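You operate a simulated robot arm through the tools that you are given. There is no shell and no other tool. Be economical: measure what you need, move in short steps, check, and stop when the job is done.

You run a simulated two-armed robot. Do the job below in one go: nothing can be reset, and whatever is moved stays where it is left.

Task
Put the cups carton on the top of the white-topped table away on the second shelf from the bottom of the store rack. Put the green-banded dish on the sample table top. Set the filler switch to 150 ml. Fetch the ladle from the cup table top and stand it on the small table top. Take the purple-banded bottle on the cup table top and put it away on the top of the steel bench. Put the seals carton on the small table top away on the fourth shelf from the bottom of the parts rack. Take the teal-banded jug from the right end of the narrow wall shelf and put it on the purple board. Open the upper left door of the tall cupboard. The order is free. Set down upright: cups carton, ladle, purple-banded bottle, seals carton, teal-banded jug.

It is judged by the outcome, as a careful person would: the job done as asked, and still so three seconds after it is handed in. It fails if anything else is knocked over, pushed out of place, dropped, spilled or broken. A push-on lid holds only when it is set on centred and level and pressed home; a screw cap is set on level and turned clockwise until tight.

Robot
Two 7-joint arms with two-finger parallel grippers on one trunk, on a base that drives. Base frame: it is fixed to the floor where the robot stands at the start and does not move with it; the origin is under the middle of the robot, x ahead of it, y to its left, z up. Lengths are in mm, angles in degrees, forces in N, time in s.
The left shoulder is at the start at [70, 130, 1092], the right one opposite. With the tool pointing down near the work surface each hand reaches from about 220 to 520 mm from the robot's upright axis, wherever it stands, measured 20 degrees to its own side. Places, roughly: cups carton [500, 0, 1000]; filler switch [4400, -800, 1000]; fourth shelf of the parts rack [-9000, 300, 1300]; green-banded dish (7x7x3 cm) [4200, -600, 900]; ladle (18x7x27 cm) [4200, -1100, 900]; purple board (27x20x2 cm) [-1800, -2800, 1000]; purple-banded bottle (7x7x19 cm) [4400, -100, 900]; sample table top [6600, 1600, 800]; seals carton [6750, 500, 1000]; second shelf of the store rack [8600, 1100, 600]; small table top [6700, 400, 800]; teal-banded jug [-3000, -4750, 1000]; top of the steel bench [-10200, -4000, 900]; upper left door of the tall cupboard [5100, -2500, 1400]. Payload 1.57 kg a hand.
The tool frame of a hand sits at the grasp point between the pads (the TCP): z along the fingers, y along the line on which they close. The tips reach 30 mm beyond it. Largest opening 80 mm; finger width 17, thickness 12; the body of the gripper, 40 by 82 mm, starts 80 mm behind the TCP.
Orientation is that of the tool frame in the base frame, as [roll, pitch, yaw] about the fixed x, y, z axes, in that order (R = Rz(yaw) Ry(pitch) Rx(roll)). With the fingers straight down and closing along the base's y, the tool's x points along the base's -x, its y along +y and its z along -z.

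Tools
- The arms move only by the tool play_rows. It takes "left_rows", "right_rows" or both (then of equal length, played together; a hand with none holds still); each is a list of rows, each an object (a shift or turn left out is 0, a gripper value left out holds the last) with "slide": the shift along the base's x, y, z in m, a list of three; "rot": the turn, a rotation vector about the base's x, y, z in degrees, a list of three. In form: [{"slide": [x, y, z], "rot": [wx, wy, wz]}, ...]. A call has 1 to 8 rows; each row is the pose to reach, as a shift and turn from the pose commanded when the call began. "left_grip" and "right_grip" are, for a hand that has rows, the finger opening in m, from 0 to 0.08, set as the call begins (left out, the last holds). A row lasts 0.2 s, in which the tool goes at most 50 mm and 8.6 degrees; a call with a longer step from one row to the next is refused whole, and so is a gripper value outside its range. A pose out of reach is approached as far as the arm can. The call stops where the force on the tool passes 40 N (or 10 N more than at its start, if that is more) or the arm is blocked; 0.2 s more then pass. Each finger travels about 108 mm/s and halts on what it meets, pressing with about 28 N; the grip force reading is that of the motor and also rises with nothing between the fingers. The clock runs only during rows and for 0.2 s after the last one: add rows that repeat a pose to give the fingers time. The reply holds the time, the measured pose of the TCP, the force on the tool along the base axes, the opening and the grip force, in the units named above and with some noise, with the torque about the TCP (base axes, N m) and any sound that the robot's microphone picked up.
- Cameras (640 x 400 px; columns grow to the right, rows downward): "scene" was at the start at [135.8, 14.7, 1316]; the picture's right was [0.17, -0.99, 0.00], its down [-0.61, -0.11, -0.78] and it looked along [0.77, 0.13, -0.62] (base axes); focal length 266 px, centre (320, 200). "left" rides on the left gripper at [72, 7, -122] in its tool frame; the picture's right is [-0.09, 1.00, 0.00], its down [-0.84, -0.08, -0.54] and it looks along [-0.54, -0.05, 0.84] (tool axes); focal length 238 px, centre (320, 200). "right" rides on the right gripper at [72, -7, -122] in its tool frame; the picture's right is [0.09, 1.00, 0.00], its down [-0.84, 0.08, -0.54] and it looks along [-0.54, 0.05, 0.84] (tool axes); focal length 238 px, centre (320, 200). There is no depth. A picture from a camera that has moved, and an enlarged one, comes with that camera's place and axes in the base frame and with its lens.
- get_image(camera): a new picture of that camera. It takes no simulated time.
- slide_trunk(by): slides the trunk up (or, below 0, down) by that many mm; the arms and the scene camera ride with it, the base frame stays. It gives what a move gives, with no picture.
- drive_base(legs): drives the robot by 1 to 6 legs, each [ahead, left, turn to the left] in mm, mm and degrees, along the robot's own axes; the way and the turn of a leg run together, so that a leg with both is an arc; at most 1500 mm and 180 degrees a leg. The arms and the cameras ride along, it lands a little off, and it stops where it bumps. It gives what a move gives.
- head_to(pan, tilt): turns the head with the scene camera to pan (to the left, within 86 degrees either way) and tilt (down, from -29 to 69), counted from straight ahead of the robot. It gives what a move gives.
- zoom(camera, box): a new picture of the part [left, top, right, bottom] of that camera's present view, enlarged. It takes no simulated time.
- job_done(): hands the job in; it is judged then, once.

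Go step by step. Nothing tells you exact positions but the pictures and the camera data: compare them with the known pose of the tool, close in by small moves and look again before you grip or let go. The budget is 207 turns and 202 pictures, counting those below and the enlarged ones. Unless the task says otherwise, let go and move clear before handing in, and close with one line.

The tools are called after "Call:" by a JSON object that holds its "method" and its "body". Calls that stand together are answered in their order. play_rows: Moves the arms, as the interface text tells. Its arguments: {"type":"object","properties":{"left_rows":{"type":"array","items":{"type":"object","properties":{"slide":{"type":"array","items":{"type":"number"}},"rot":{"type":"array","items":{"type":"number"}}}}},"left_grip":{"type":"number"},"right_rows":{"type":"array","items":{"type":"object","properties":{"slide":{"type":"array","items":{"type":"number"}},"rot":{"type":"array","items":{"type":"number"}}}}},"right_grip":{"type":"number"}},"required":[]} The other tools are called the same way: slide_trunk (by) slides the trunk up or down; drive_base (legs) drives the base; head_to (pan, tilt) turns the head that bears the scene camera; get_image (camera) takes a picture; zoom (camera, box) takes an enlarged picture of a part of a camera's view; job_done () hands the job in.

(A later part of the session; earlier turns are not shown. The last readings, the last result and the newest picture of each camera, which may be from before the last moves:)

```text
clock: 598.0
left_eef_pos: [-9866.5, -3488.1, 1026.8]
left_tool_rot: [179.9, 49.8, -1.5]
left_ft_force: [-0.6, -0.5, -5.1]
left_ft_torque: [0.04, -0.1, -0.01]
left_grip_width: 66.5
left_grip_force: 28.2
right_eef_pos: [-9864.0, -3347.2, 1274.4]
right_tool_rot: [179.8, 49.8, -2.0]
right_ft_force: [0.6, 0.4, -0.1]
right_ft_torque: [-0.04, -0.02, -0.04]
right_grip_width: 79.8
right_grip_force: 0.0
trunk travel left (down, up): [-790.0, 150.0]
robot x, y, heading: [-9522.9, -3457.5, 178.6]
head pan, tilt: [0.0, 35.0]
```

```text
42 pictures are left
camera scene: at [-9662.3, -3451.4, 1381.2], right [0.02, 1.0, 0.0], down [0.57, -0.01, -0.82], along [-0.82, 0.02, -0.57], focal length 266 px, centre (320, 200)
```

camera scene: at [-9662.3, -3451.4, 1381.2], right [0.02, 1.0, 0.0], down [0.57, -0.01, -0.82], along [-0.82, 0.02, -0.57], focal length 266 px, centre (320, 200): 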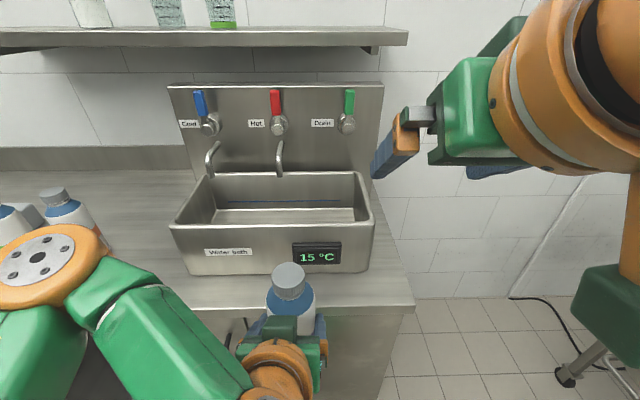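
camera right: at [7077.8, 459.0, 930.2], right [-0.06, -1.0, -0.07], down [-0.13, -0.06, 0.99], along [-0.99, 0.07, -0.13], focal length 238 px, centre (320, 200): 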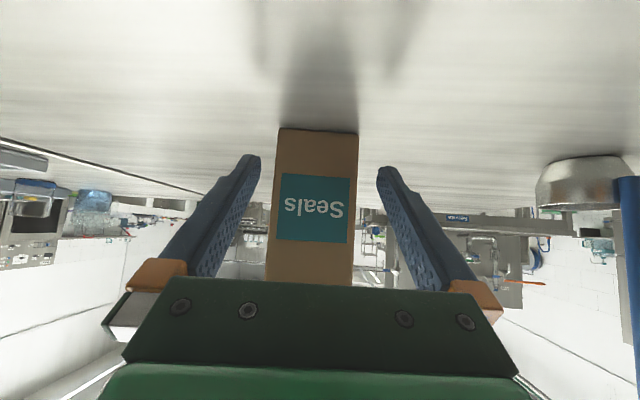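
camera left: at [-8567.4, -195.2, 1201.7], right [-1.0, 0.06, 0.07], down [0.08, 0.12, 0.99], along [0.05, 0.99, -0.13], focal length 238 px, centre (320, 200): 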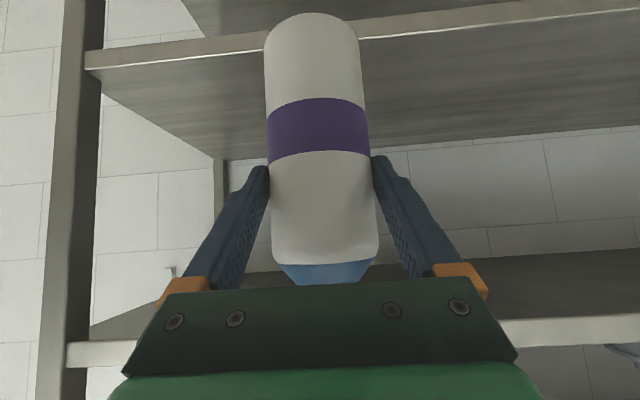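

Between the water bath and the bottles already on the bench there's a gap around [-10165,-3880]. I raise the trunk, shift left and go to the bench.

Call:
{"method": "slide_trunk", "body": {"by": 60}}

Call:
{"method": "drive_base", "body": {"legs": [[0, 395, 1.4], [130, 0, 0]]}}

Call:
{"method": "get_image", "body": {"camera": "scene"}}

Call:
{"method": "get_image", "body": {"camera": "left"}}

```text
clock: 599.0
left_eef_pos: [-9866.5, -3486.5, 1086.9]
left_tool_rot: [180.0, 49.8, -1.6]
left_ft_force: [-0.4, -0.1, -4.9]
left_ft_torque: [0.02, -0.08, -0.05]
left_grip_width: 66.5
left_grip_force: 28.0
right_eef_pos: [-9864.7, -3346.7, 1335.5]
right_tool_rot: [179.8, 49.8, -2.0]
right_ft_force: [0.8, 0.4, 0.8]
right_ft_torque: [0.01, 0.0, -0.01]
right_grip_width: 79.9
right_grip_force: 0.1
trunk travel left (down, up): [-850.0, 90.0]
robot x, y, heading: [-9525.4, -3457.2, 178.3]
head pan, tilt: [0.0, 35.0]
```

```text
clock: 602.4
left_eef_pos: [-9996.8, -3898.1, 1087.7]
left_tool_rot: [-180.0, 49.9, 0.3]
left_ft_force: [-0.2, -0.9, -4.8]
left_ft_torque: [0.02, -0.08, -0.03]
left_grip_width: 66.7
left_grip_force: 28.0
right_eef_pos: [-9998.4, -3759.3, 1337.2]
right_tool_rot: [180.0, 50.0, -0.2]
right_ft_force: [-0.4, -0.1, -0.1]
right_ft_torque: [0.0, 0.0, -0.03]
right_grip_width: 80.1
right_grip_force: 0.0
trunk travel left (down, up): [-850.0, 90.0]
robot x, y, heading: [-9659.9, -3853.7, -179.4]
head pan, tilt: [0.0, 35.0]
```

```text
41 pictures are left
camera scene: at [-9791.8, -3857.0, 1441.6], right [-0.01, 1.0, 0.0], down [0.57, 0.0, -0.82], along [-0.82, 0.0, -0.57], focal length 266 px, centre (320, 200)
```

scene: 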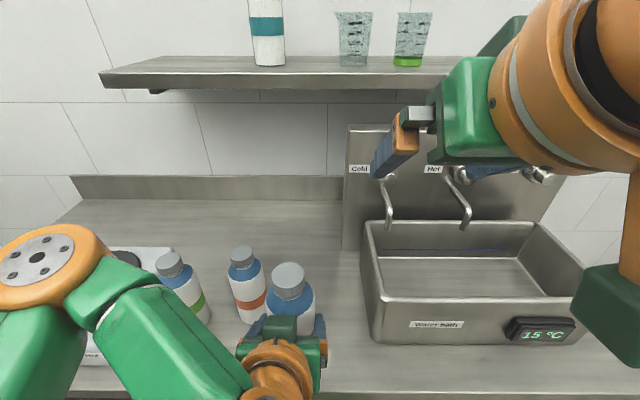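

```text
40 pictures are left
camera left: at [-9855.9, -3904.5, 1111.7], right [-0.05, -1.0, 0.07], down [-0.12, 0.08, 0.99], along [-0.99, 0.04, -0.13], focal length 238 px, centre (320, 200)
```

left: 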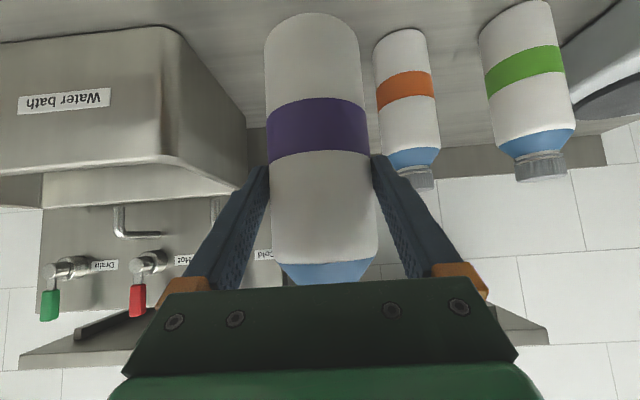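

Free gap y≈-3975…-3744; I extend to [-10150,-3860] and lower most of the way.

Call:
{"method": "play_rows", "body": {"left_rows": [{"slide": [-0.035, 0.012, 0]}, {"slide": [-0.07, 0.025, 0]}, {"slide": [-0.105, 0.038, 0]}, {"slide": [-0.14, 0.038, 0]}, {"slide": [-0.153, 0.038, -0.02]}, {"slide": [-0.153, 0.038, -0.05]}, {"slide": [-0.153, 0.038, -0.065]}, {"slide": [-0.153, 0.038, -0.065]}]}}

Call:
{"method": "get_image", "body": {"camera": "scene"}}

Call:
{"method": "get_image", "body": {"camera": "left"}}

```text
clock: 604.2
left_eef_pos: [-10151.6, -3860.5, 1021.8]
left_tool_rot: [179.9, 49.6, 0.3]
left_ft_force: [-0.1, 0.7, -4.5]
left_ft_torque: [-0.03, -0.07, -0.01]
left_grip_width: 66.7
left_grip_force: 28.0
right_eef_pos: [-10002.0, -3758.7, 1334.8]
right_tool_rot: [179.7, 49.8, -0.1]
right_ft_force: [0.6, -0.5, -0.3]
right_ft_torque: [-0.01, -0.02, -0.05]
right_grip_width: 79.7
right_grip_force: 0.2
trunk travel left (down, up): [-850.0, 90.0]
robot x, y, heading: [-9660.8, -3857.0, -179.7]
head pan, tilt: [0.0, 35.0]
```

```text
39 pictures are left
camera scene: at [-9797.0, -3856.4, 1441.1], right [-0.01, 1.0, 0.0], down [0.57, 0.0, -0.82], along [-0.82, -0.01, -0.57], focal length 266 px, centre (320, 200)
```

scene: 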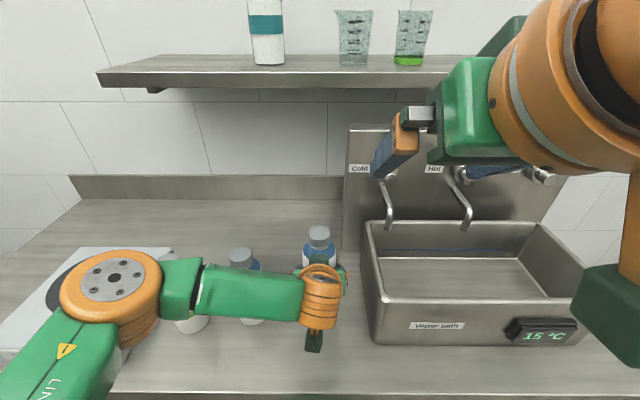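

```text
38 pictures are left
camera left: at [-10011.8, -3865.9, 1045.0], right [-0.05, -1.0, 0.07], down [-0.13, 0.08, 0.99], along [-0.99, 0.04, -0.13], focal length 238 px, centre (320, 200)
```

left: 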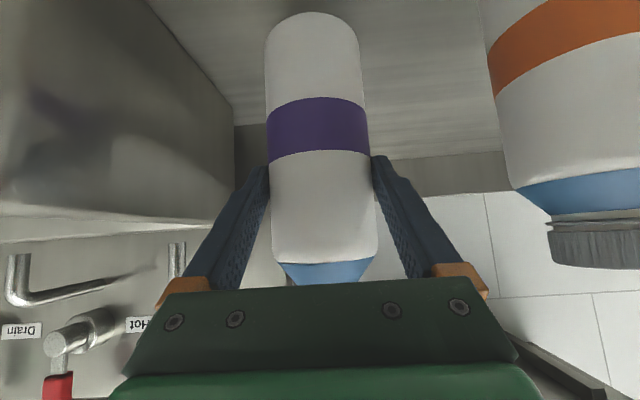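

The forearm passes in front of the other bottles with a little clearance. I lower in small steps until contact.

Call:
{"method": "play_rows", "body": {"left_rows": [{"slide": [0, 0, -0.004]}, {"slide": [0, 0, -0.008]}, {"slide": [0, 0, -0.012]}, {"slide": [0, 0, -0.012]}]}}

Call:
{"method": "play_rows", "body": {"left_rows": [{"slide": [0, 0, -0.003]}, {"slide": [0, 0, -0.006]}, {"slide": [0, 0, -0.008]}, {"slide": [0, 0, -0.008]}]}}

Call:
{"method": "zoom", "body": {"camera": "scene", "box": [140, 210, 396, 370]}}

```text
clock: 605.2
left_eef_pos: [-10153.1, -3860.1, 1008.2]
left_tool_rot: [179.9, 49.7, 0.1]
left_ft_force: [-0.1, 0.7, -4.8]
left_ft_torque: [0.0, -0.13, -0.02]
left_grip_width: 66.7
left_grip_force: 27.9
right_eef_pos: [-10002.0, -3757.2, 1334.4]
right_tool_rot: [179.9, 49.8, -0.3]
right_ft_force: [0.0, 0.6, -0.1]
right_ft_torque: [-0.03, 0.0, 0.0]
right_grip_width: 80.1
right_grip_force: 0.0
trunk travel left (down, up): [-850.0, 90.0]
robot x, y, heading: [-9655.7, -3854.1, -179.6]
head pan, tilt: [0.0, 35.0]
```

```text
clock: 606.2
left_eef_pos: [-10152.7, -3861.6, 1001.4]
left_tool_rot: [180.0, 49.7, 0.2]
left_ft_force: [0.0, 0.3, -5.3]
left_ft_torque: [-0.01, -0.14, 0.03]
left_grip_width: 66.7
left_grip_force: 27.7
right_eef_pos: [-10001.2, -3758.0, 1334.8]
right_tool_rot: [179.8, 49.8, -0.2]
right_ft_force: [0.0, -0.1, 0.0]
right_ft_torque: [0.01, 0.0, -0.01]
right_grip_width: 79.7
right_grip_force: 0.1
trunk travel left (down, up): [-850.0, 90.0]
robot x, y, heading: [-9658.5, -3853.6, -179.7]
head pan, tilt: [0.0, 35.0]
```

```text
2.50 times, centred on (268, 290) of scene
camera zoom: at [-9797.1, -3856.4, 1441.1], right [-0.01, 1.0, 0.0], down [0.57, 0.0, -0.82], along [-0.82, -0.01, -0.57], focal length 666 px, centre (450, -25)
```

zoom: 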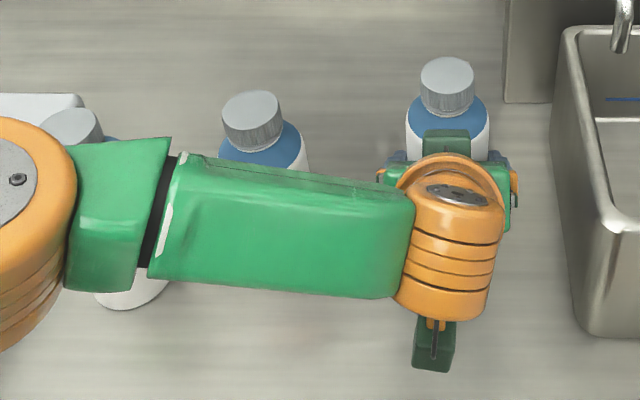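

Call:
{"method": "play_rows", "body": {"left_rows": [{"slide": [0, 0, -0.003]}, {"slide": [0, 0, -0.006]}, {"slide": [0, 0, -0.008]}, {"slide": [0, 0, -0.008]}]}}

Call:
{"method": "play_rows", "body": {"left_rows": [{"slide": [0, 0, -0.003]}, {"slide": [0, 0, -0.006]}, {"slide": [0, 0, -0.008]}, {"slide": [0, 0, -0.008]}]}}

```text
clock: 607.2
left_eef_pos: [-10152.3, -3860.0, 993.2]
left_tool_rot: [179.9, 49.7, 0.1]
left_ft_force: [-0.7, 0.1, -4.8]
left_ft_torque: [-0.01, -0.11, 0.01]
left_grip_width: 66.5
left_grip_force: 27.7
right_eef_pos: [-10001.7, -3758.7, 1335.1]
right_tool_rot: [179.8, 49.8, -0.3]
right_ft_force: [-0.1, -0.2, -0.8]
right_ft_torque: [-0.02, 0.06, -0.01]
right_grip_width: 79.8
right_grip_force: 0.0
trunk travel left (down, up): [-850.0, 90.0]
robot x, y, heading: [-9660.1, -3857.3, -179.5]
head pan, tilt: [0.0, 35.0]
```

```text
clock: 608.2
left_eef_pos: [-10151.8, -3860.0, 987.1]
left_tool_rot: [-179.9, 50.1, 0.4]
left_ft_force: [-5.6, -0.4, 10.0]
left_ft_torque: [0.37, 0.74, 0.15]
left_grip_width: 67.0
left_grip_force: 28.6
right_eef_pos: [-10000.5, -3758.0, 1337.5]
right_tool_rot: [179.7, 49.9, -0.2]
right_ft_force: [-0.1, 0.3, 1.2]
right_ft_torque: [0.02, -0.03, -0.05]
right_grip_width: 80.0
right_grip_force: 0.1
trunk travel left (down, up): [-850.0, 90.0]
robot x, y, heading: [-9657.4, -3855.6, -179.1]
head pan, tilt: [0.0, 35.0]
```

Contact at z 987: the bottle stands on the bench. I ease, open, and withdraw toward me.

Call:
{"method": "play_rows", "body": {"left_rows": [{"slide": [0, 0, 0.002]}, {"slide": [0, 0, 0.002]}, {"slide": [0, 0, 0.002]}, {"slide": [0, 0, 0.002]}], "left_grip": 0.08}}

Call:
{"method": "play_rows", "body": {"left_rows": [{"slide": [0.02, 0, 0.004]}, {"slide": [0.05, 0, 0.01]}, {"slide": [0.09, 0, 0.02]}, {"slide": [0.12, 0, 0.04]}, {"slide": [0.15, 0, 0.06]}, {"slide": [0.15, 0, 0.08]}]}}

Call:
{"method": "drive_base", "body": {"legs": [[-250, 0, 0]]}}

Call:
{"method": "get_image", "body": {"camera": "scene"}}

```text
clock: 609.2
left_eef_pos: [-10151.4, -3861.0, 987.9]
left_tool_rot: [180.0, 49.7, 0.2]
left_ft_force: [0.6, 0.4, -0.7]
left_ft_torque: [0.03, -0.02, 0.03]
left_grip_width: 80.0
left_grip_force: 0.1
right_eef_pos: [-10000.8, -3758.2, 1335.7]
right_tool_rot: [179.8, 50.0, -0.2]
right_ft_force: [-0.9, -0.1, 0.3]
right_ft_torque: [-0.03, -0.01, -0.01]
right_grip_width: 80.0
right_grip_force: 0.1
trunk travel left (down, up): [-850.0, 90.0]
robot x, y, heading: [-9659.9, -3855.0, -179.6]
head pan, tilt: [0.0, 35.0]
```

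```text
clock: 610.6
left_eef_pos: [-10001.7, -3860.3, 1069.3]
left_tool_rot: [179.8, 49.8, 0.2]
left_ft_force: [-0.2, 0.0, -0.4]
left_ft_torque: [-0.01, -0.02, 0.02]
left_grip_width: 80.0
left_grip_force: 0.1
right_eef_pos: [-9999.7, -3757.3, 1335.2]
right_tool_rot: [179.8, 49.9, -0.2]
right_ft_force: [0.2, -0.3, -0.1]
right_ft_torque: [0.0, 0.04, 0.01]
right_grip_width: 79.9
right_grip_force: 0.0
trunk travel left (down, up): [-850.0, 90.0]
robot x, y, heading: [-9658.4, -3857.0, -179.5]
head pan, tilt: [0.0, 35.0]
```

```text
clock: 612.4
left_eef_pos: [-9758.9, -3857.3, 1066.7]
left_tool_rot: [179.9, 49.6, 0.3]
left_ft_force: [-0.6, 0.0, -0.2]
left_ft_torque: [0.04, 0.02, 0.01]
left_grip_width: 80.0
left_grip_force: 0.1
right_eef_pos: [-9757.8, -3757.7, 1335.2]
right_tool_rot: [179.8, 49.8, -0.2]
right_ft_force: [-0.9, 0.1, -0.5]
right_ft_torque: [-0.03, 0.0, 0.01]
right_grip_width: 80.2
right_grip_force: 0.1
trunk travel left (down, up): [-850.0, 90.0]
robot x, y, heading: [-9411.9, -3851.3, -179.5]
head pan, tilt: [0.0, 35.0]
```

```text
36 pictures are left
camera scene: at [-9553.7, -3854.9, 1440.9], right [-0.01, 1.0, 0.0], down [0.58, 0.0, -0.82], along [-0.82, -0.01, -0.58], focal length 266 px, centre (320, 200)
```

scene: 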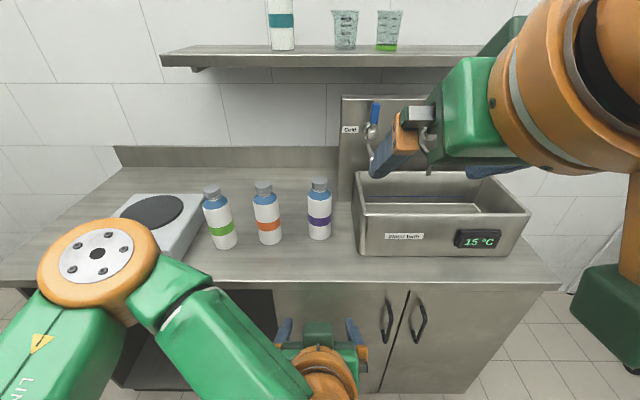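

The purple-banded bottle stands on the bench beside the others. Last: the jug. I move clear and turn east to look at the way to the narrow wall shelf.

Call:
{"method": "drive_base", "body": {"legs": [[-300, -300, 0], [0, 0, 179.5]]}}

Call:
{"method": "head_to", "body": {"pan": -10, "tilt": 12}}

Call:
{"method": "get_image", "body": {"camera": "scene"}}

```text
clock: 622.3
left_eef_pos: [-8767.7, -3559.5, 1068.7]
left_tool_rot: [179.9, 49.7, 178.8]
left_ft_force: [-0.5, -0.2, -0.9]
left_ft_torque: [0.0, 0.03, -0.02]
left_grip_width: 79.8
left_grip_force: 0.0
right_eef_pos: [-8772.4, -3662.5, 1335.4]
right_tool_rot: [179.8, 49.8, 178.3]
right_ft_force: [0.7, -0.5, -0.2]
right_ft_torque: [-0.01, -0.02, 0.0]
right_grip_width: 79.9
right_grip_force: 0.0
trunk travel left (down, up): [-850.0, 90.0]
robot x, y, heading: [-9109.6, -3555.4, -1.1]
head pan, tilt: [0.0, 35.0]
```

```text
clock: 623.2
left_eef_pos: [-8768.9, -3561.9, 1068.1]
left_tool_rot: [179.9, 49.7, 178.7]
left_ft_force: [-0.3, 0.1, -0.5]
left_ft_torque: [-0.03, 0.04, 0.0]
left_grip_width: 80.0
left_grip_force: 0.1
right_eef_pos: [-8773.2, -3661.9, 1335.1]
right_tool_rot: [179.7, 49.9, 178.3]
right_ft_force: [0.3, 0.0, -0.4]
right_ft_torque: [0.0, 0.0, -0.03]
right_grip_width: 80.0
right_grip_force: 0.0
trunk travel left (down, up): [-850.0, 90.0]
robot x, y, heading: [-9113.2, -3555.6, -1.2]
head pan, tilt: [-10.0, 12.0]
```

```text
35 pictures are left
camera scene: at [-8969.3, -3574.8, 1478.1], right [-0.19, -0.98, 0.0], down [-0.2, 0.04, -0.98], along [0.96, -0.19, -0.21], focal length 266 px, centre (320, 200)
```

scene: 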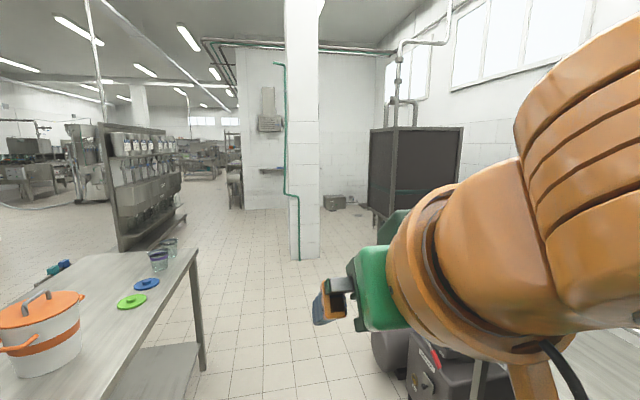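

The way east is between the table (edge y≈-3120) and a machine at right; a column stands near [-5790,-4020], which I pass on its left.

Call:
{"method": "drive_base", "body": {"legs": [[200, -100, 1.2], [1500, 0, 0], [400, 0, 0], [900, 450, 0], [1100, 0, 0]]}}

Call:
{"method": "get_image", "body": {"camera": "scene"}}

```text
clock: 644.1
left_eef_pos: [-4656.0, -3241.6, 1069.9]
left_tool_rot: [179.9, 49.9, 179.3]
left_ft_force: [0.1, -0.5, 1.1]
left_ft_torque: [0.0, 0.02, 0.04]
left_grip_width: 80.0
left_grip_force: 0.1
right_eef_pos: [-4662.0, -3343.4, 1334.8]
right_tool_rot: [179.9, 49.8, 178.7]
right_ft_force: [-0.4, -0.1, 0.1]
right_ft_torque: [0.04, 0.02, -0.02]
right_grip_width: 79.8
right_grip_force: 0.0
trunk travel left (down, up): [-850.0, 90.0]
robot x, y, heading: [-4998.6, -3236.3, -0.9]
head pan, tilt: [-10.0, 12.0]
```

```text
34 pictures are left
camera scene: at [-4859.1, -3257.4, 1478.3], right [-0.19, -0.98, 0.0], down [-0.2, 0.04, -0.98], along [0.96, -0.18, -0.21], focal length 266 px, centre (320, 200)
```

scene: 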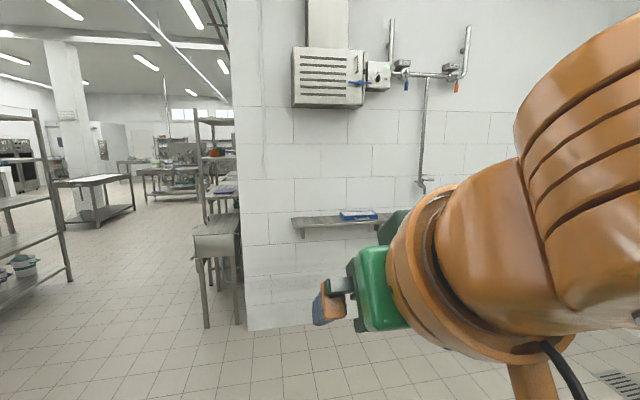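

The narrow wall shelf is on the wall ahead (x≈-2940), extending right; my right arm hides its right end. I lower the right arm and drive right and forward to see the jug.

Call:
{"method": "play_rows", "body": {"right_rows": [{"slide": [0, 0, -0.04]}, {"slide": [0, 0, -0.08]}, {"slide": [0, 0, -0.12]}, {"slide": [0, 0, -0.16]}, {"slide": [0, 0, -0.2]}, {"slide": [0, 0, -0.24]}, {"slide": [0, 0, -0.24]}]}}

Call:
{"method": "drive_base", "body": {"legs": [[900, -700, 0.9], [0, -500, 0]]}}

Call:
{"method": "head_to", "body": {"pan": 0, "tilt": 20}}

Call:
{"method": "get_image", "body": {"camera": "scene"}}

```text
clock: 645.7
left_eef_pos: [-4657.6, -3242.3, 1068.7]
left_tool_rot: [179.9, 49.8, 179.1]
left_ft_force: [0.7, 0.2, -0.5]
left_ft_torque: [0.04, 0.0, -0.02]
left_grip_width: 79.8
left_grip_force: 0.1
right_eef_pos: [-4634.5, -3322.5, 1102.3]
right_tool_rot: [179.9, 49.8, 178.7]
right_ft_force: [-0.1, -0.3, 0.4]
right_ft_torque: [-0.01, -0.07, 0.01]
right_grip_width: 79.8
right_grip_force: 0.2
right hand out of reach, approached as far as the arm can: row 4, 5, 6, 7
trunk travel left (down, up): [-850.0, 90.0]
robot x, y, heading: [-5000.5, -3239.5, -0.7]
head pan, tilt: [-10.0, 12.0]
```

```text
clock: 654.0
left_eef_pos: [-3753.7, -4431.7, 1069.0]
left_tool_rot: [180.0, 49.9, -178.9]
left_ft_force: [-0.6, -0.7, 0.7]
left_ft_torque: [0.02, 0.01, 0.0]
left_grip_width: 79.8
left_grip_force: 0.1
right_eef_pos: [-3730.8, -4510.7, 1103.3]
right_tool_rot: [179.9, 49.7, -179.5]
right_ft_force: [0.4, 0.0, 0.4]
right_ft_torque: [0.0, -0.03, 0.03]
right_grip_width: 79.8
right_grip_force: 0.0
trunk travel left (down, up): [-850.0, 90.0]
robot x, y, heading: [-4096.5, -4441.9, 0.8]
head pan, tilt: [-10.0, 12.0]
```

```text
clock: 654.7
left_eef_pos: [-3752.9, -4432.8, 1068.9]
left_tool_rot: [179.8, 49.6, -179.1]
left_ft_force: [0.6, 0.4, 0.8]
left_ft_torque: [-0.02, 0.03, -0.01]
left_grip_width: 80.0
left_grip_force: 0.2
right_eef_pos: [-3730.7, -4512.5, 1103.0]
right_tool_rot: [179.8, 49.8, -179.7]
right_ft_force: [0.2, -0.2, -0.8]
right_ft_torque: [0.03, -0.03, 0.03]
right_grip_width: 80.1
right_grip_force: 0.0
trunk travel left (down, up): [-850.0, 90.0]
robot x, y, heading: [-4099.3, -4441.7, 1.2]
head pan, tilt: [0.0, 20.0]
```

```text
33 pictures are left
camera scene: at [-3954.1, -4437.8, 1465.1], right [0.02, -1.0, 0.0], down [-0.34, -0.01, -0.94], along [0.94, 0.02, -0.34], focal length 266 px, centre (320, 200)
```

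scene: 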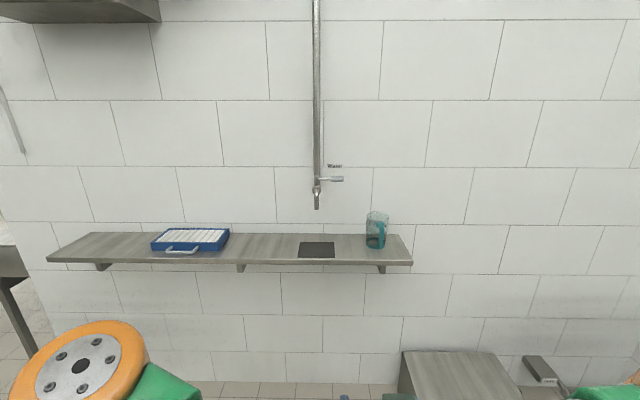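

Call:
{"method": "zoom", "body": {"camera": "scene", "box": [340, 200, 420, 250]}}

Call:
{"method": "head_to", "body": {"pan": -15, "tilt": 45}}

Call:
{"method": "get_image", "body": {"camera": "scene"}}

```text
8.00 times, centred on (380, 225) of scene
camera zoom: at [-3954.1, -4437.8, 1465.1], right [0.02, -1.0, 0.0], down [-0.34, -0.01, -0.94], along [0.94, 0.02, -0.34], focal length 2130 px, centre (-160, 0)
```

zoom: 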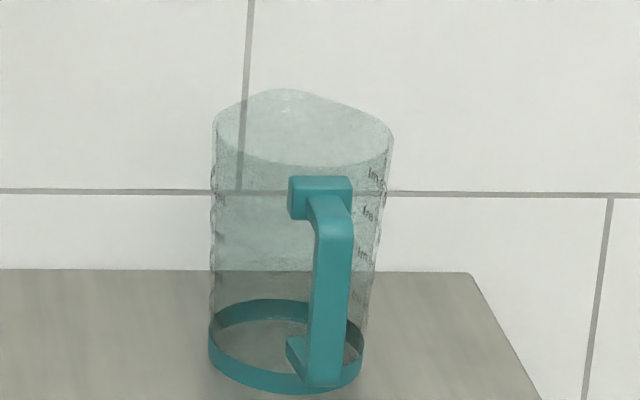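

```text
clock: 655.6
left_eef_pos: [-3753.9, -4432.9, 1069.3]
left_tool_rot: [179.8, 49.7, -179.1]
left_ft_force: [0.4, 0.6, -0.2]
left_ft_torque: [-0.03, -0.01, 0.0]
left_grip_width: 80.2
left_grip_force: 0.1
right_eef_pos: [-3730.2, -4512.8, 1103.2]
right_tool_rot: [179.8, 49.8, -179.6]
right_ft_force: [-0.4, 0.1, 0.8]
right_ft_torque: [-0.04, -0.06, 0.03]
right_grip_width: 80.1
right_grip_force: 0.0
trunk travel left (down, up): [-850.0, 90.0]
robot x, y, heading: [-4098.4, -4435.7, 1.0]
head pan, tilt: [-15.0, 45.0]
```

```text
31 pictures are left
camera scene: at [-3968.3, -4459.0, 1426.5], right [-0.24, -0.97, 0.0], down [-0.69, 0.17, -0.71], along [0.69, -0.17, -0.71], focal length 266 px, centre (320, 200)
```

scene: 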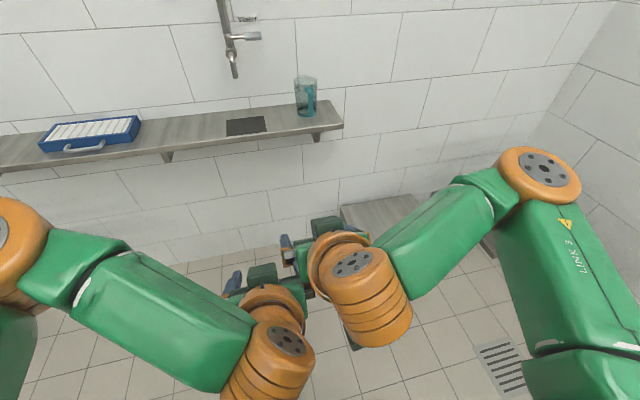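

The jug is at about [-3013,-4644] on the shelf (z≈940), its handle bar facing me at x≈-3085, z≈955–1065. I'll grip the bar with the right hand; I shift the left hand aside and drive to a standoff.

Call:
{"method": "drive_base", "body": {"legs": [[480, -140, -1]]}}

Call:
{"method": "play_rows", "body": {"right_rows": [{"slide": [0, 0, -0.03]}, {"slide": [0.01, 0, -0.06]}, {"slide": [0.02, 0, -0.088]}, {"slide": [0.02, 0, -0.088]}], "left_rows": [{"slide": [-0.01, 0.04, 0]}, {"slide": [-0.02, 0.08, 0]}, {"slide": [-0.02, 0.12, 0]}, {"slide": [-0.02, 0.15, 0]}], "right_grip": 0.05}}

Call:
{"method": "get_image", "body": {"camera": "right"}}

Call:
{"method": "get_image", "body": {"camera": "scene"}}

```text
clock: 658.6
left_eef_pos: [-3274.3, -4568.2, 1068.9]
left_tool_rot: [180.0, 49.7, -179.6]
left_ft_force: [-0.9, 0.1, 0.0]
left_ft_torque: [0.01, -0.01, 0.01]
left_grip_width: 80.0
left_grip_force: 0.1
right_eef_pos: [-3250.5, -4647.0, 1103.6]
right_tool_rot: [180.0, 49.9, -180.0]
right_ft_force: [-0.1, -0.4, -0.3]
right_ft_torque: [0.0, 0.01, 0.01]
right_grip_width: 79.9
right_grip_force: 0.0
trunk travel left (down, up): [-850.0, 90.0]
robot x, y, heading: [-3616.9, -4570.3, 0.7]
head pan, tilt: [-15.0, 45.0]
```

```text
clock: 659.6
left_eef_pos: [-3222.8, -4439.7, 1073.9]
left_tool_rot: [180.0, 49.8, -179.5]
left_ft_force: [0.3, 0.3, -0.3]
left_ft_torque: [-0.03, 0.03, 0.0]
left_grip_width: 79.5
left_grip_force: 0.1
left hand out of reach, approached as far as the arm can: row 2, 3, 4
right_eef_pos: [-3230.1, -4646.0, 1014.6]
right_tool_rot: [-180.0, 49.7, -179.8]
right_ft_force: [-0.6, 0.0, -0.6]
right_ft_torque: [-0.05, -0.01, -0.02]
right_grip_width: 50.2
right_grip_force: 0.0
trunk travel left (down, up): [-850.0, 90.0]
robot x, y, heading: [-3614.7, -4570.5, 0.5]
head pan, tilt: [-15.0, 45.0]
```

```text
30 pictures are left
camera right: at [-3369.9, -4654.4, 1039.3], right [-0.06, 1.0, -0.07], down [0.13, 0.08, 0.99], along [0.99, 0.05, -0.13], focal length 238 px, centre (320, 200)
```

right: 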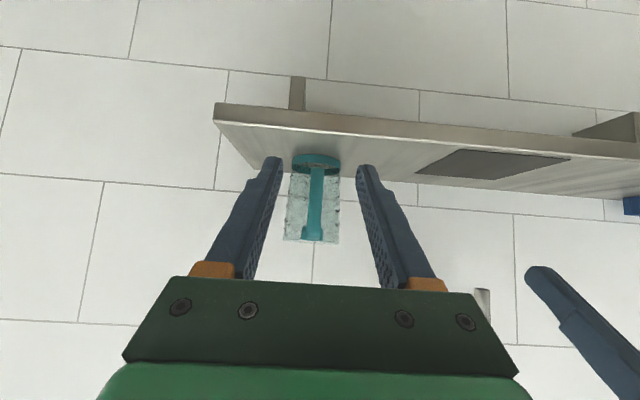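

```text
29 pictures are left
camera scene: at [-3487.4, -4588.9, 1426.6], right [-0.25, -0.97, 0.0], down [-0.68, 0.17, -0.71], along [0.69, -0.18, -0.71], focal length 266 px, centre (320, 200)
```

scene: 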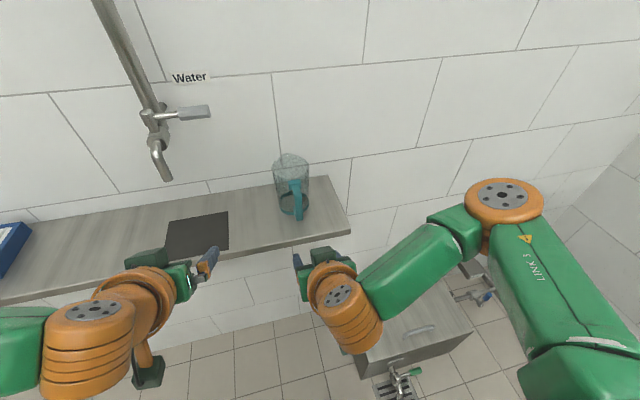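

The handle bar triangulates to [-3066,-4645], z≈960–1044, and the hand is in line. I extend 155 mm slowly.

Call:
{"method": "play_rows", "body": {"right_rows": [{"slide": [0.04, 0.001, 0]}, {"slide": [0.08, 0.001, 0]}, {"slide": [0.115, 0.001, -0.002]}, {"slide": [0.135, 0.001, -0.003]}, {"slide": [0.15, 0.001, -0.003]}, {"slide": [0.154, 0.001, -0.003]}, {"slide": [0.154, 0.001, -0.003]}]}}

Call:
{"method": "get_image", "body": {"camera": "right"}}

Call:
{"method": "zoom", "body": {"camera": "scene", "box": [230, 140, 358, 220]}}

```text
clock: 661.2
left_eef_pos: [-3222.9, -4443.0, 1073.3]
left_tool_rot: [179.9, 49.7, -179.6]
left_ft_force: [-0.5, -0.5, 0.3]
left_ft_torque: [-0.02, 0.01, 0.01]
left_grip_width: 80.0
left_grip_force: 0.0
right_eef_pos: [-3075.4, -4647.0, 1010.4]
right_tool_rot: [179.8, 49.8, 179.9]
right_ft_force: [0.0, -0.4, 0.2]
right_ft_torque: [-0.04, 0.0, 0.02]
right_grip_width: 49.9
right_grip_force: 0.1
trunk travel left (down, up): [-850.0, 90.0]
robot x, y, heading: [-3616.2, -4575.5, 0.4]
head pan, tilt: [-15.0, 45.0]
```

```text
28 pictures are left
camera right: at [-3214.3, -4654.8, 1036.9], right [-0.06, 1.0, -0.07], down [0.13, 0.08, 0.99], along [0.99, 0.05, -0.13], focal length 238 px, centre (320, 200)
```

right: 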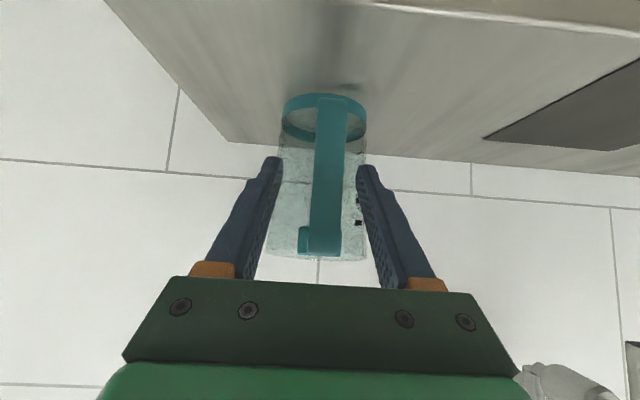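

```text
5.00 times, centred on (294, 180) of scene
camera zoom: at [-3486.5, -4592.9, 1426.4], right [-0.25, -0.97, 0.0], down [-0.68, 0.18, -0.71], along [0.68, -0.18, -0.71], focal length 1332 px, centre (450, 300)
```

zoom: 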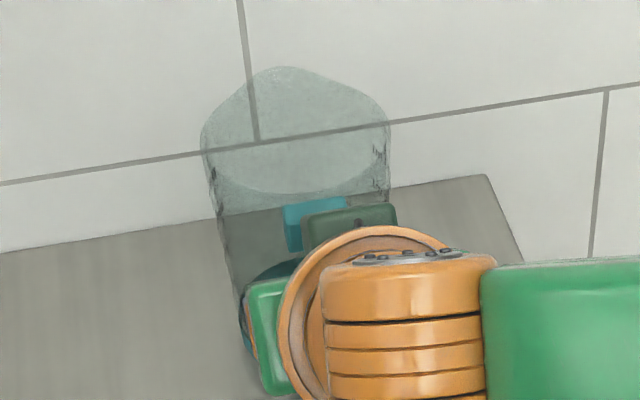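

The bar is between the pads at mid height. I close and then test-lift.

Call:
{"method": "play_rows", "body": {"right_rows": [{}, {}, {}, {}], "right_grip": 0.0}}

Call:
{"method": "slide_trunk", "body": {"by": 15}}

Call:
{"method": "get_image", "body": {"camera": "right"}}

```text
clock: 662.2
left_eef_pos: [-3222.4, -4443.2, 1074.3]
left_tool_rot: [179.9, 49.7, -179.6]
left_ft_force: [-0.6, 0.4, 0.0]
left_ft_torque: [-0.02, 0.0, 0.05]
left_grip_width: 80.0
left_grip_force: 0.1
right_eef_pos: [-3073.7, -4647.0, 1012.5]
right_tool_rot: [179.7, 49.8, 180.0]
right_ft_force: [-0.5, -1.3, -0.6]
right_ft_torque: [-0.03, 0.01, 0.0]
right_grip_width: 13.8
right_grip_force: 28.3
trunk travel left (down, up): [-850.0, 90.0]
robot x, y, heading: [-3617.1, -4575.0, 0.4]
head pan, tilt: [-15.0, 45.0]
```

```text
clock: 662.8
left_eef_pos: [-3223.7, -4442.0, 1089.8]
left_tool_rot: [179.9, 49.7, -179.6]
left_ft_force: [-0.6, -0.3, 0.4]
left_ft_torque: [-0.04, 0.0, 0.01]
left_grip_width: 80.1
left_grip_force: 0.0
right_eef_pos: [-3074.2, -4646.8, 1026.7]
right_tool_rot: [179.8, 49.8, -180.0]
right_ft_force: [-0.2, 0.2, -1.5]
right_ft_torque: [0.01, 0.05, 0.0]
right_grip_width: 13.9
right_grip_force: 27.9
trunk travel left (down, up): [-865.0, 75.0]
robot x, y, heading: [-3616.1, -4571.2, 0.4]
head pan, tilt: [-15.0, 45.0]
```

```text
26 pictures are left
camera right: at [-3214.5, -4654.8, 1052.0], right [-0.06, 1.0, -0.07], down [0.13, 0.08, 0.99], along [0.99, 0.05, -0.13], focal length 238 px, centre (320, 200)
```

right: 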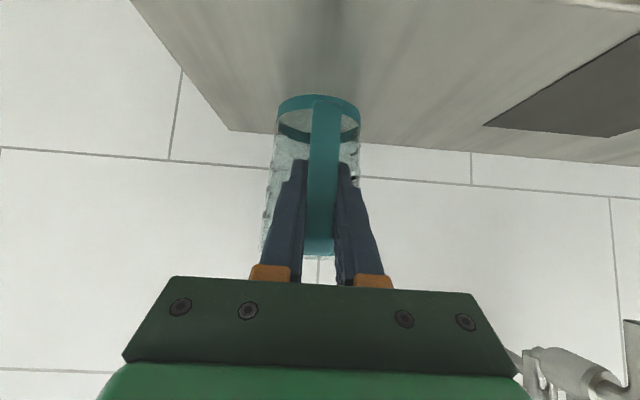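

The jug lifts without sagging. I raise further, back off, draw it in, and take it around to the rack with the purple board.

Call:
{"method": "slide_trunk", "body": {"by": 40}}

Call:
{"method": "drive_base", "body": {"legs": [[-250, 0, 0]]}}

Call:
{"method": "play_rows", "body": {"right_rows": [{"slide": [-0.03, 0, 0]}, {"slide": [-0.06, 0, 0]}, {"slide": [-0.09, 0, 0]}, {"slide": [-0.12, 0, 0]}, {"slide": [-0.14, 0, 0]}, {"slide": [-0.14, 0, 0]}]}}

Call:
{"method": "drive_base", "body": {"legs": [[0, 1400, 0], [0, 600, 0], [400, 600, 0], [900, 0, 0], [0, 0, -90.4], [0, 720, 0]]}}

Call:
{"method": "head_to", "body": {"pan": 0, "tilt": 30}}

Call:
{"method": "get_image", "body": {"camera": "scene"}}

```text
clock: 663.6
left_eef_pos: [-3222.9, -4442.6, 1128.8]
left_tool_rot: [179.8, 49.7, -179.6]
left_ft_force: [-0.2, 0.5, 0.9]
left_ft_torque: [-0.04, 0.0, 0.01]
left_grip_width: 80.1
left_grip_force: 0.0
right_eef_pos: [-3073.4, -4647.7, 1067.5]
right_tool_rot: [179.8, 49.8, 180.0]
right_ft_force: [-1.0, 0.1, -1.3]
right_ft_torque: [0.03, 0.08, -0.02]
right_grip_width: 13.7
right_grip_force: 28.2
trunk travel left (down, up): [-905.0, 35.0]
robot x, y, heading: [-3615.0, -4574.0, 0.6]
head pan, tilt: [-15.0, 45.0]
```

```text
clock: 665.4
left_eef_pos: [-3467.9, -4444.3, 1127.4]
left_tool_rot: [180.0, 49.5, -179.4]
left_ft_force: [-0.1, 0.1, 1.1]
left_ft_torque: [0.0, 0.01, -0.01]
left_grip_width: 80.1
left_grip_force: 0.0
right_eef_pos: [-3319.2, -4647.9, 1064.8]
right_tool_rot: [179.9, 49.6, -179.9]
right_ft_force: [0.6, 0.4, -1.3]
right_ft_torque: [0.01, 0.05, -0.03]
right_grip_width: 13.7
right_grip_force: 28.6
trunk travel left (down, up): [-905.0, 35.0]
robot x, y, heading: [-3863.5, -4580.8, 0.5]
head pan, tilt: [-15.0, 45.0]
```

```text
clock: 666.8
left_eef_pos: [-3471.6, -4444.5, 1130.0]
left_tool_rot: [179.9, 49.7, -179.5]
left_ft_force: [0.6, 0.0, -0.8]
left_ft_torque: [-0.01, 0.0, -0.02]
left_grip_width: 80.2
left_grip_force: 0.1
right_eef_pos: [-3460.5, -4649.8, 1067.5]
right_tool_rot: [179.9, 49.8, -179.9]
right_ft_force: [-0.5, -0.2, -0.7]
right_ft_torque: [0.03, 0.07, 0.0]
right_grip_width: 14.0
right_grip_force: 27.9
trunk travel left (down, up): [-905.0, 35.0]
robot x, y, heading: [-3861.9, -4577.2, 0.6]
head pan, tilt: [-15.0, 45.0]
```

```text
clock: 679.2
left_eef_pos: [-3326.6, -2027.0, 1131.2]
left_tool_rot: [179.8, 49.9, -164.8]
left_ft_force: [-0.9, -1.2, -0.1]
left_ft_torque: [0.02, 0.0, 0.0]
left_grip_width: 80.1
left_grip_force: 0.0
right_eef_pos: [-3264.9, -2223.5, 1067.6]
right_tool_rot: [179.8, 49.9, -165.3]
right_ft_force: [-0.6, -0.3, -1.2]
right_ft_torque: [0.01, 0.06, 0.04]
right_grip_width: 13.4
right_grip_force: 28.0
trunk travel left (down, up): [-905.0, 35.0]
robot x, y, heading: [-3669.2, -2246.9, 15.3]
head pan, tilt: [-15.0, 45.0]
stopped in leg 3: the robot was blocked; the commanded pose is now the measured one
```

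```text
clock: 680.0
left_eef_pos: [-3322.9, -2024.6, 1130.6]
left_tool_rot: [179.9, 49.7, -164.9]
left_ft_force: [0.2, 0.2, -0.9]
left_ft_torque: [0.02, 0.02, 0.04]
left_grip_width: 80.0
left_grip_force: 0.0
right_eef_pos: [-3260.7, -2221.3, 1067.1]
right_tool_rot: [179.8, 49.7, -165.3]
right_ft_force: [0.3, 0.2, -0.6]
right_ft_torque: [-0.02, 0.03, 0.03]
right_grip_width: 13.9
right_grip_force: 28.2
trunk travel left (down, up): [-905.0, 35.0]
robot x, y, heading: [-3669.7, -2254.9, 15.4]
head pan, tilt: [0.0, 30.0]
```

```text
25 pictures are left
camera scene: at [-3533.2, -2214.2, 1503.9], right [0.26, -0.96, 0.0], down [-0.48, -0.13, -0.87], along [0.83, 0.23, -0.5], focal length 266 px, centre (320, 200)
```

scene: 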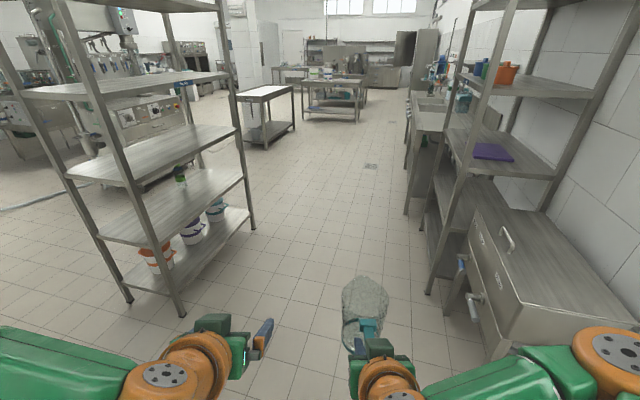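

Blocked again on the left side, presumably by the stand. I look left before moving.

Call:
{"method": "head_to", "body": {"pan": 80, "tilt": 35}}

Call:
{"method": "get_image", "body": {"camera": "scene"}}

```text
clock: 681.5
left_eef_pos: [-3322.6, -2025.6, 1128.4]
left_tool_rot: [179.9, 49.7, -164.8]
left_ft_force: [-0.2, -1.0, 0.5]
left_ft_torque: [0.0, 0.02, 0.0]
left_grip_width: 80.3
left_grip_force: 0.0
right_eef_pos: [-3262.1, -2221.6, 1066.2]
right_tool_rot: [179.9, 49.9, -165.2]
right_ft_force: [0.0, -0.1, -1.6]
right_ft_torque: [0.0, 0.07, -0.03]
right_grip_width: 13.6
right_grip_force: 27.9
trunk travel left (down, up): [-905.0, 35.0]
robot x, y, heading: [-3673.6, -2248.7, 15.5]
head pan, tilt: [80.0, 35.0]
```

```text
24 pictures are left
camera scene: at [-3629.5, -2150.2, 1496.2], right [1.0, 0.09, 0.0], down [0.05, -0.57, -0.82], along [-0.08, 0.82, -0.57], focal length 266 px, centre (320, 200)
```

scene: 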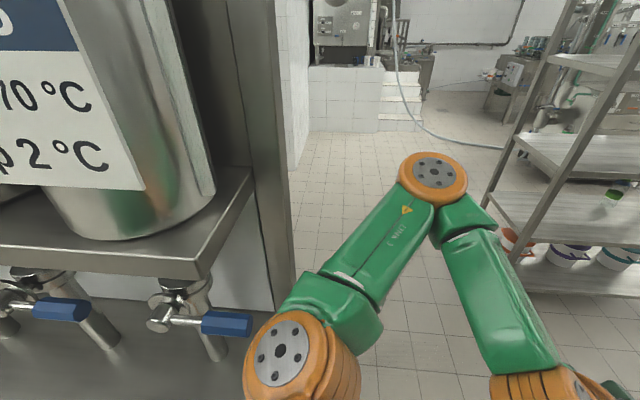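

It's the tank stand; I move right away from it, straighten, and continue at a distance.

Call:
{"method": "drive_base", "body": {"legs": [[0, -170, 0], [0, 0, -15.5], [700, 270, 0], [400, 150, 0], [0, 0, -90]]}}

Call:
{"method": "head_to", "body": {"pan": 25, "tilt": 30}}

Call:
{"method": "get_image", "body": {"camera": "scene"}}

```text
clock: 693.7
left_eef_pos: [-2408.5, -2415.2, 1129.3]
left_tool_rot: [179.9, 49.7, 86.6]
left_ft_force: [0.1, 0.5, -1.1]
left_ft_torque: [0.02, -0.01, 0.02]
left_grip_width: 80.1
left_grip_force: 0.0
right_eef_pos: [-2614.9, -2410.6, 1067.8]
right_tool_rot: [179.9, 49.8, 86.2]
right_ft_force: [0.0, -0.4, -1.8]
right_ft_torque: [0.02, 0.02, -0.03]
right_grip_width: 13.9
right_grip_force: 28.1
trunk travel left (down, up): [-905.0, 35.0]
robot x, y, heading: [-2514.2, -2013.7, -93.3]
head pan, tilt: [80.0, 35.0]
```

```text
clock: 694.9
left_eef_pos: [-2409.0, -2414.7, 1128.6]
left_tool_rot: [179.9, 49.7, 86.7]
left_ft_force: [0.1, 0.2, 0.0]
left_ft_torque: [0.02, 0.0, -0.03]
left_grip_width: 79.9
left_grip_force: 0.0
right_eef_pos: [-2615.1, -2410.8, 1066.8]
right_tool_rot: [180.0, 49.7, 86.2]
right_ft_force: [0.5, 0.8, -0.4]
right_ft_torque: [0.02, -0.02, 0.0]
right_grip_width: 13.8
right_grip_force: 27.9
trunk travel left (down, up): [-905.0, 35.0]
robot x, y, heading: [-2511.2, -2017.5, -93.2]
head pan, tilt: [25.0, 30.0]
```

```text
23 pictures are left
camera scene: at [-2481.4, -2147.6, 1504.0], right [-0.93, -0.37, 0.0], down [-0.19, 0.46, -0.87], along [0.32, -0.8, -0.5], focal length 266 px, centre (320, 200)
```

scene: 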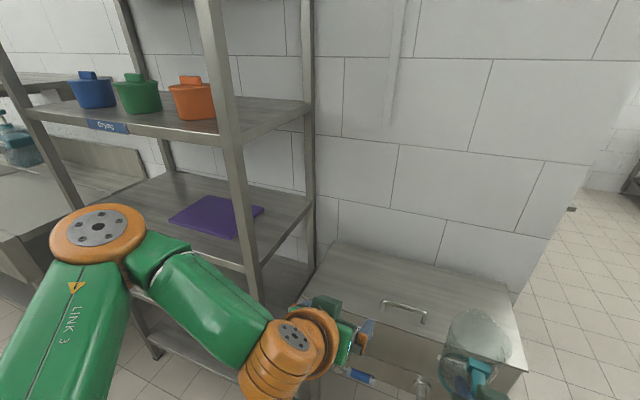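

The purple board is at about [-1822,-2767] on the rack's shelf. I slide left until the right hand faces it and look again.

Call:
{"method": "drive_base", "body": {"legs": [[0, 785, 3.2]]}}

Call:
{"method": "head_to", "body": {"pan": -5, "tilt": 30}}

Call:
{"method": "get_image", "body": {"camera": "scene"}}

Call:
{"method": "get_image", "body": {"camera": "left"}}

```text
clock: 699.2
left_eef_pos: [-1606.8, -2438.5, 1129.6]
left_tool_rot: [179.8, 49.6, 89.0]
left_ft_force: [0.1, 0.3, 0.0]
left_ft_torque: [0.01, -0.01, -0.05]
left_grip_width: 79.9
left_grip_force: 0.1
right_eef_pos: [-1812.8, -2442.2, 1066.4]
right_tool_rot: [179.8, 49.8, 88.6]
right_ft_force: [-0.7, -0.2, -1.1]
right_ft_torque: [0.02, 0.0, -0.03]
right_grip_width: 13.7
right_grip_force: 27.9
trunk travel left (down, up): [-905.0, 35.0]
robot x, y, heading: [-1726.2, -2043.6, -90.8]
head pan, tilt: [25.0, 30.0]
```

```text
clock: 700.1
left_eef_pos: [-1606.7, -2437.2, 1128.9]
left_tool_rot: [180.0, 49.7, 89.1]
left_ft_force: [-0.5, 0.2, -0.4]
left_ft_torque: [-0.01, 0.01, 0.02]
left_grip_width: 79.8
left_grip_force: 0.0
right_eef_pos: [-1809.8, -2441.2, 1067.3]
right_tool_rot: [180.0, 49.8, 88.6]
right_ft_force: [-1.4, 0.2, -1.4]
right_ft_torque: [0.01, -0.02, 0.01]
right_grip_width: 13.6
right_grip_force: 28.1
trunk travel left (down, up): [-905.0, 35.0]
robot x, y, heading: [-1723.9, -2040.8, -90.7]
head pan, tilt: [-5.0, 30.0]
```

```text
22 pictures are left
camera scene: at [-1735.0, -2181.3, 1504.0], right [-0.99, 0.1, 0.0], down [0.05, 0.5, -0.87], along [-0.09, -0.86, -0.5], focal length 266 px, centre (320, 200)
```

scene: 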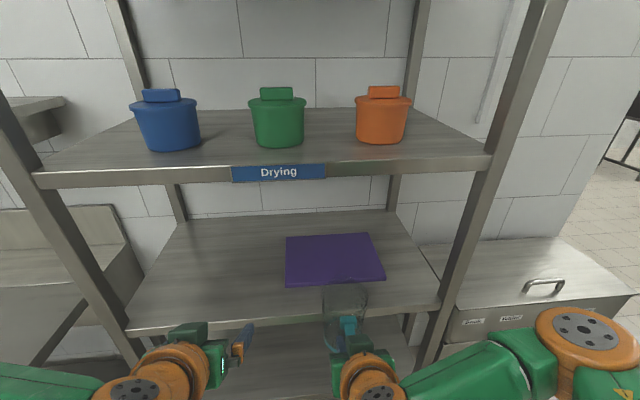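

```text
21 pictures are left
camera left: at [-1595.9, -2297.9, 1153.9], right [0.99, -0.07, 0.07], down [-0.08, -0.13, 0.99], along [-0.07, -0.99, -0.13], focal length 238 px, centre (320, 200)
```

left: 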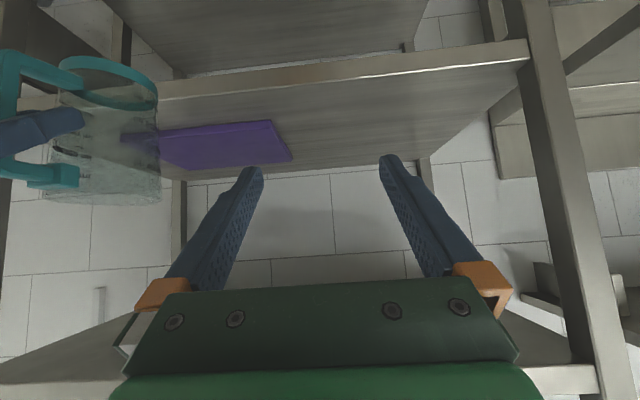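

Board: x -1964…-1698, y -2881…-2672, top z≈963; shelf above underside ≈1295; rack front y≈-2580. I drive in 150 mm with a 20 mm shift right, then extend.

Call:
{"method": "drive_base", "body": {"legs": [[150, -20, 0.7]]}}

Call:
{"method": "play_rows", "body": {"right_rows": [{"slide": [0, -0.03, 0]}, {"slide": [0, -0.06, 0]}, {"slide": [0, -0.09, 0]}, {"slide": [0, -0.1, 0]}, {"slide": [0, -0.1, 0]}]}}

Call:
{"method": "get_image", "body": {"camera": "scene"}}

Call:
{"method": "get_image", "body": {"camera": "left"}}

```text
clock: 701.5
left_eef_pos: [-1620.7, -2580.8, 1131.4]
left_tool_rot: [179.9, 49.9, 89.9]
left_ft_force: [0.4, -0.2, 0.4]
left_ft_torque: [-0.01, -0.02, 0.01]
left_grip_width: 79.9
left_grip_force: 0.1
right_eef_pos: [-1825.4, -2588.2, 1068.3]
right_tool_rot: [179.9, 50.0, 89.5]
right_ft_force: [-0.4, 0.0, -0.6]
right_ft_torque: [0.04, 0.0, 0.0]
right_grip_width: 13.7
right_grip_force: 27.7
trunk travel left (down, up): [-905.0, 35.0]
robot x, y, heading: [-1746.8, -2189.8, -90.0]
head pan, tilt: [-5.0, 30.0]
```

```text
clock: 702.7
left_eef_pos: [-1622.0, -2583.9, 1129.8]
left_tool_rot: [179.8, 49.6, 89.9]
left_ft_force: [1.1, 0.4, 0.2]
left_ft_torque: [0.01, -0.04, 0.04]
left_grip_width: 80.1
left_grip_force: 0.0
right_eef_pos: [-1826.1, -2692.1, 1067.9]
right_tool_rot: [179.7, 49.8, 89.6]
right_ft_force: [-0.4, -0.6, -1.1]
right_ft_torque: [0.03, -0.04, -0.01]
right_grip_width: 13.7
right_grip_force: 27.7
trunk travel left (down, up): [-905.0, 35.0]
robot x, y, heading: [-1747.8, -2191.4, -90.1]
head pan, tilt: [-5.0, 30.0]
```

```text
20 pictures are left
camera scene: at [-1754.3, -2329.4, 1504.1], right [-1.0, 0.09, 0.0], down [0.04, 0.5, -0.87], along [-0.08, -0.86, -0.5], focal length 266 px, centre (320, 200)
```

scene: 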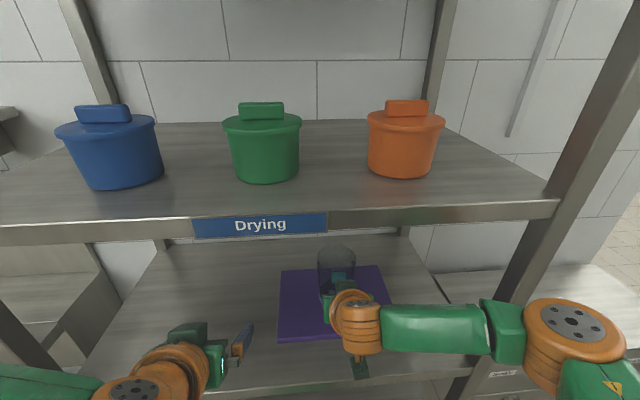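

```text
19 pictures are left
camera left: at [-1613.5, -2444.1, 1154.0], right [1.0, -0.06, 0.07], down [-0.08, -0.13, 0.99], along [-0.05, -0.99, -0.13], focal length 238 px, centre (320, 200)
```

left: 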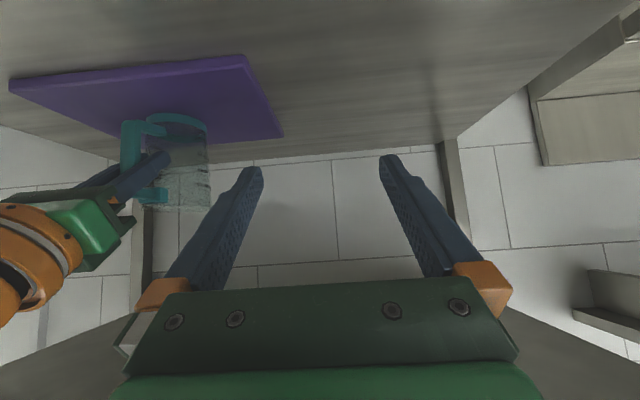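

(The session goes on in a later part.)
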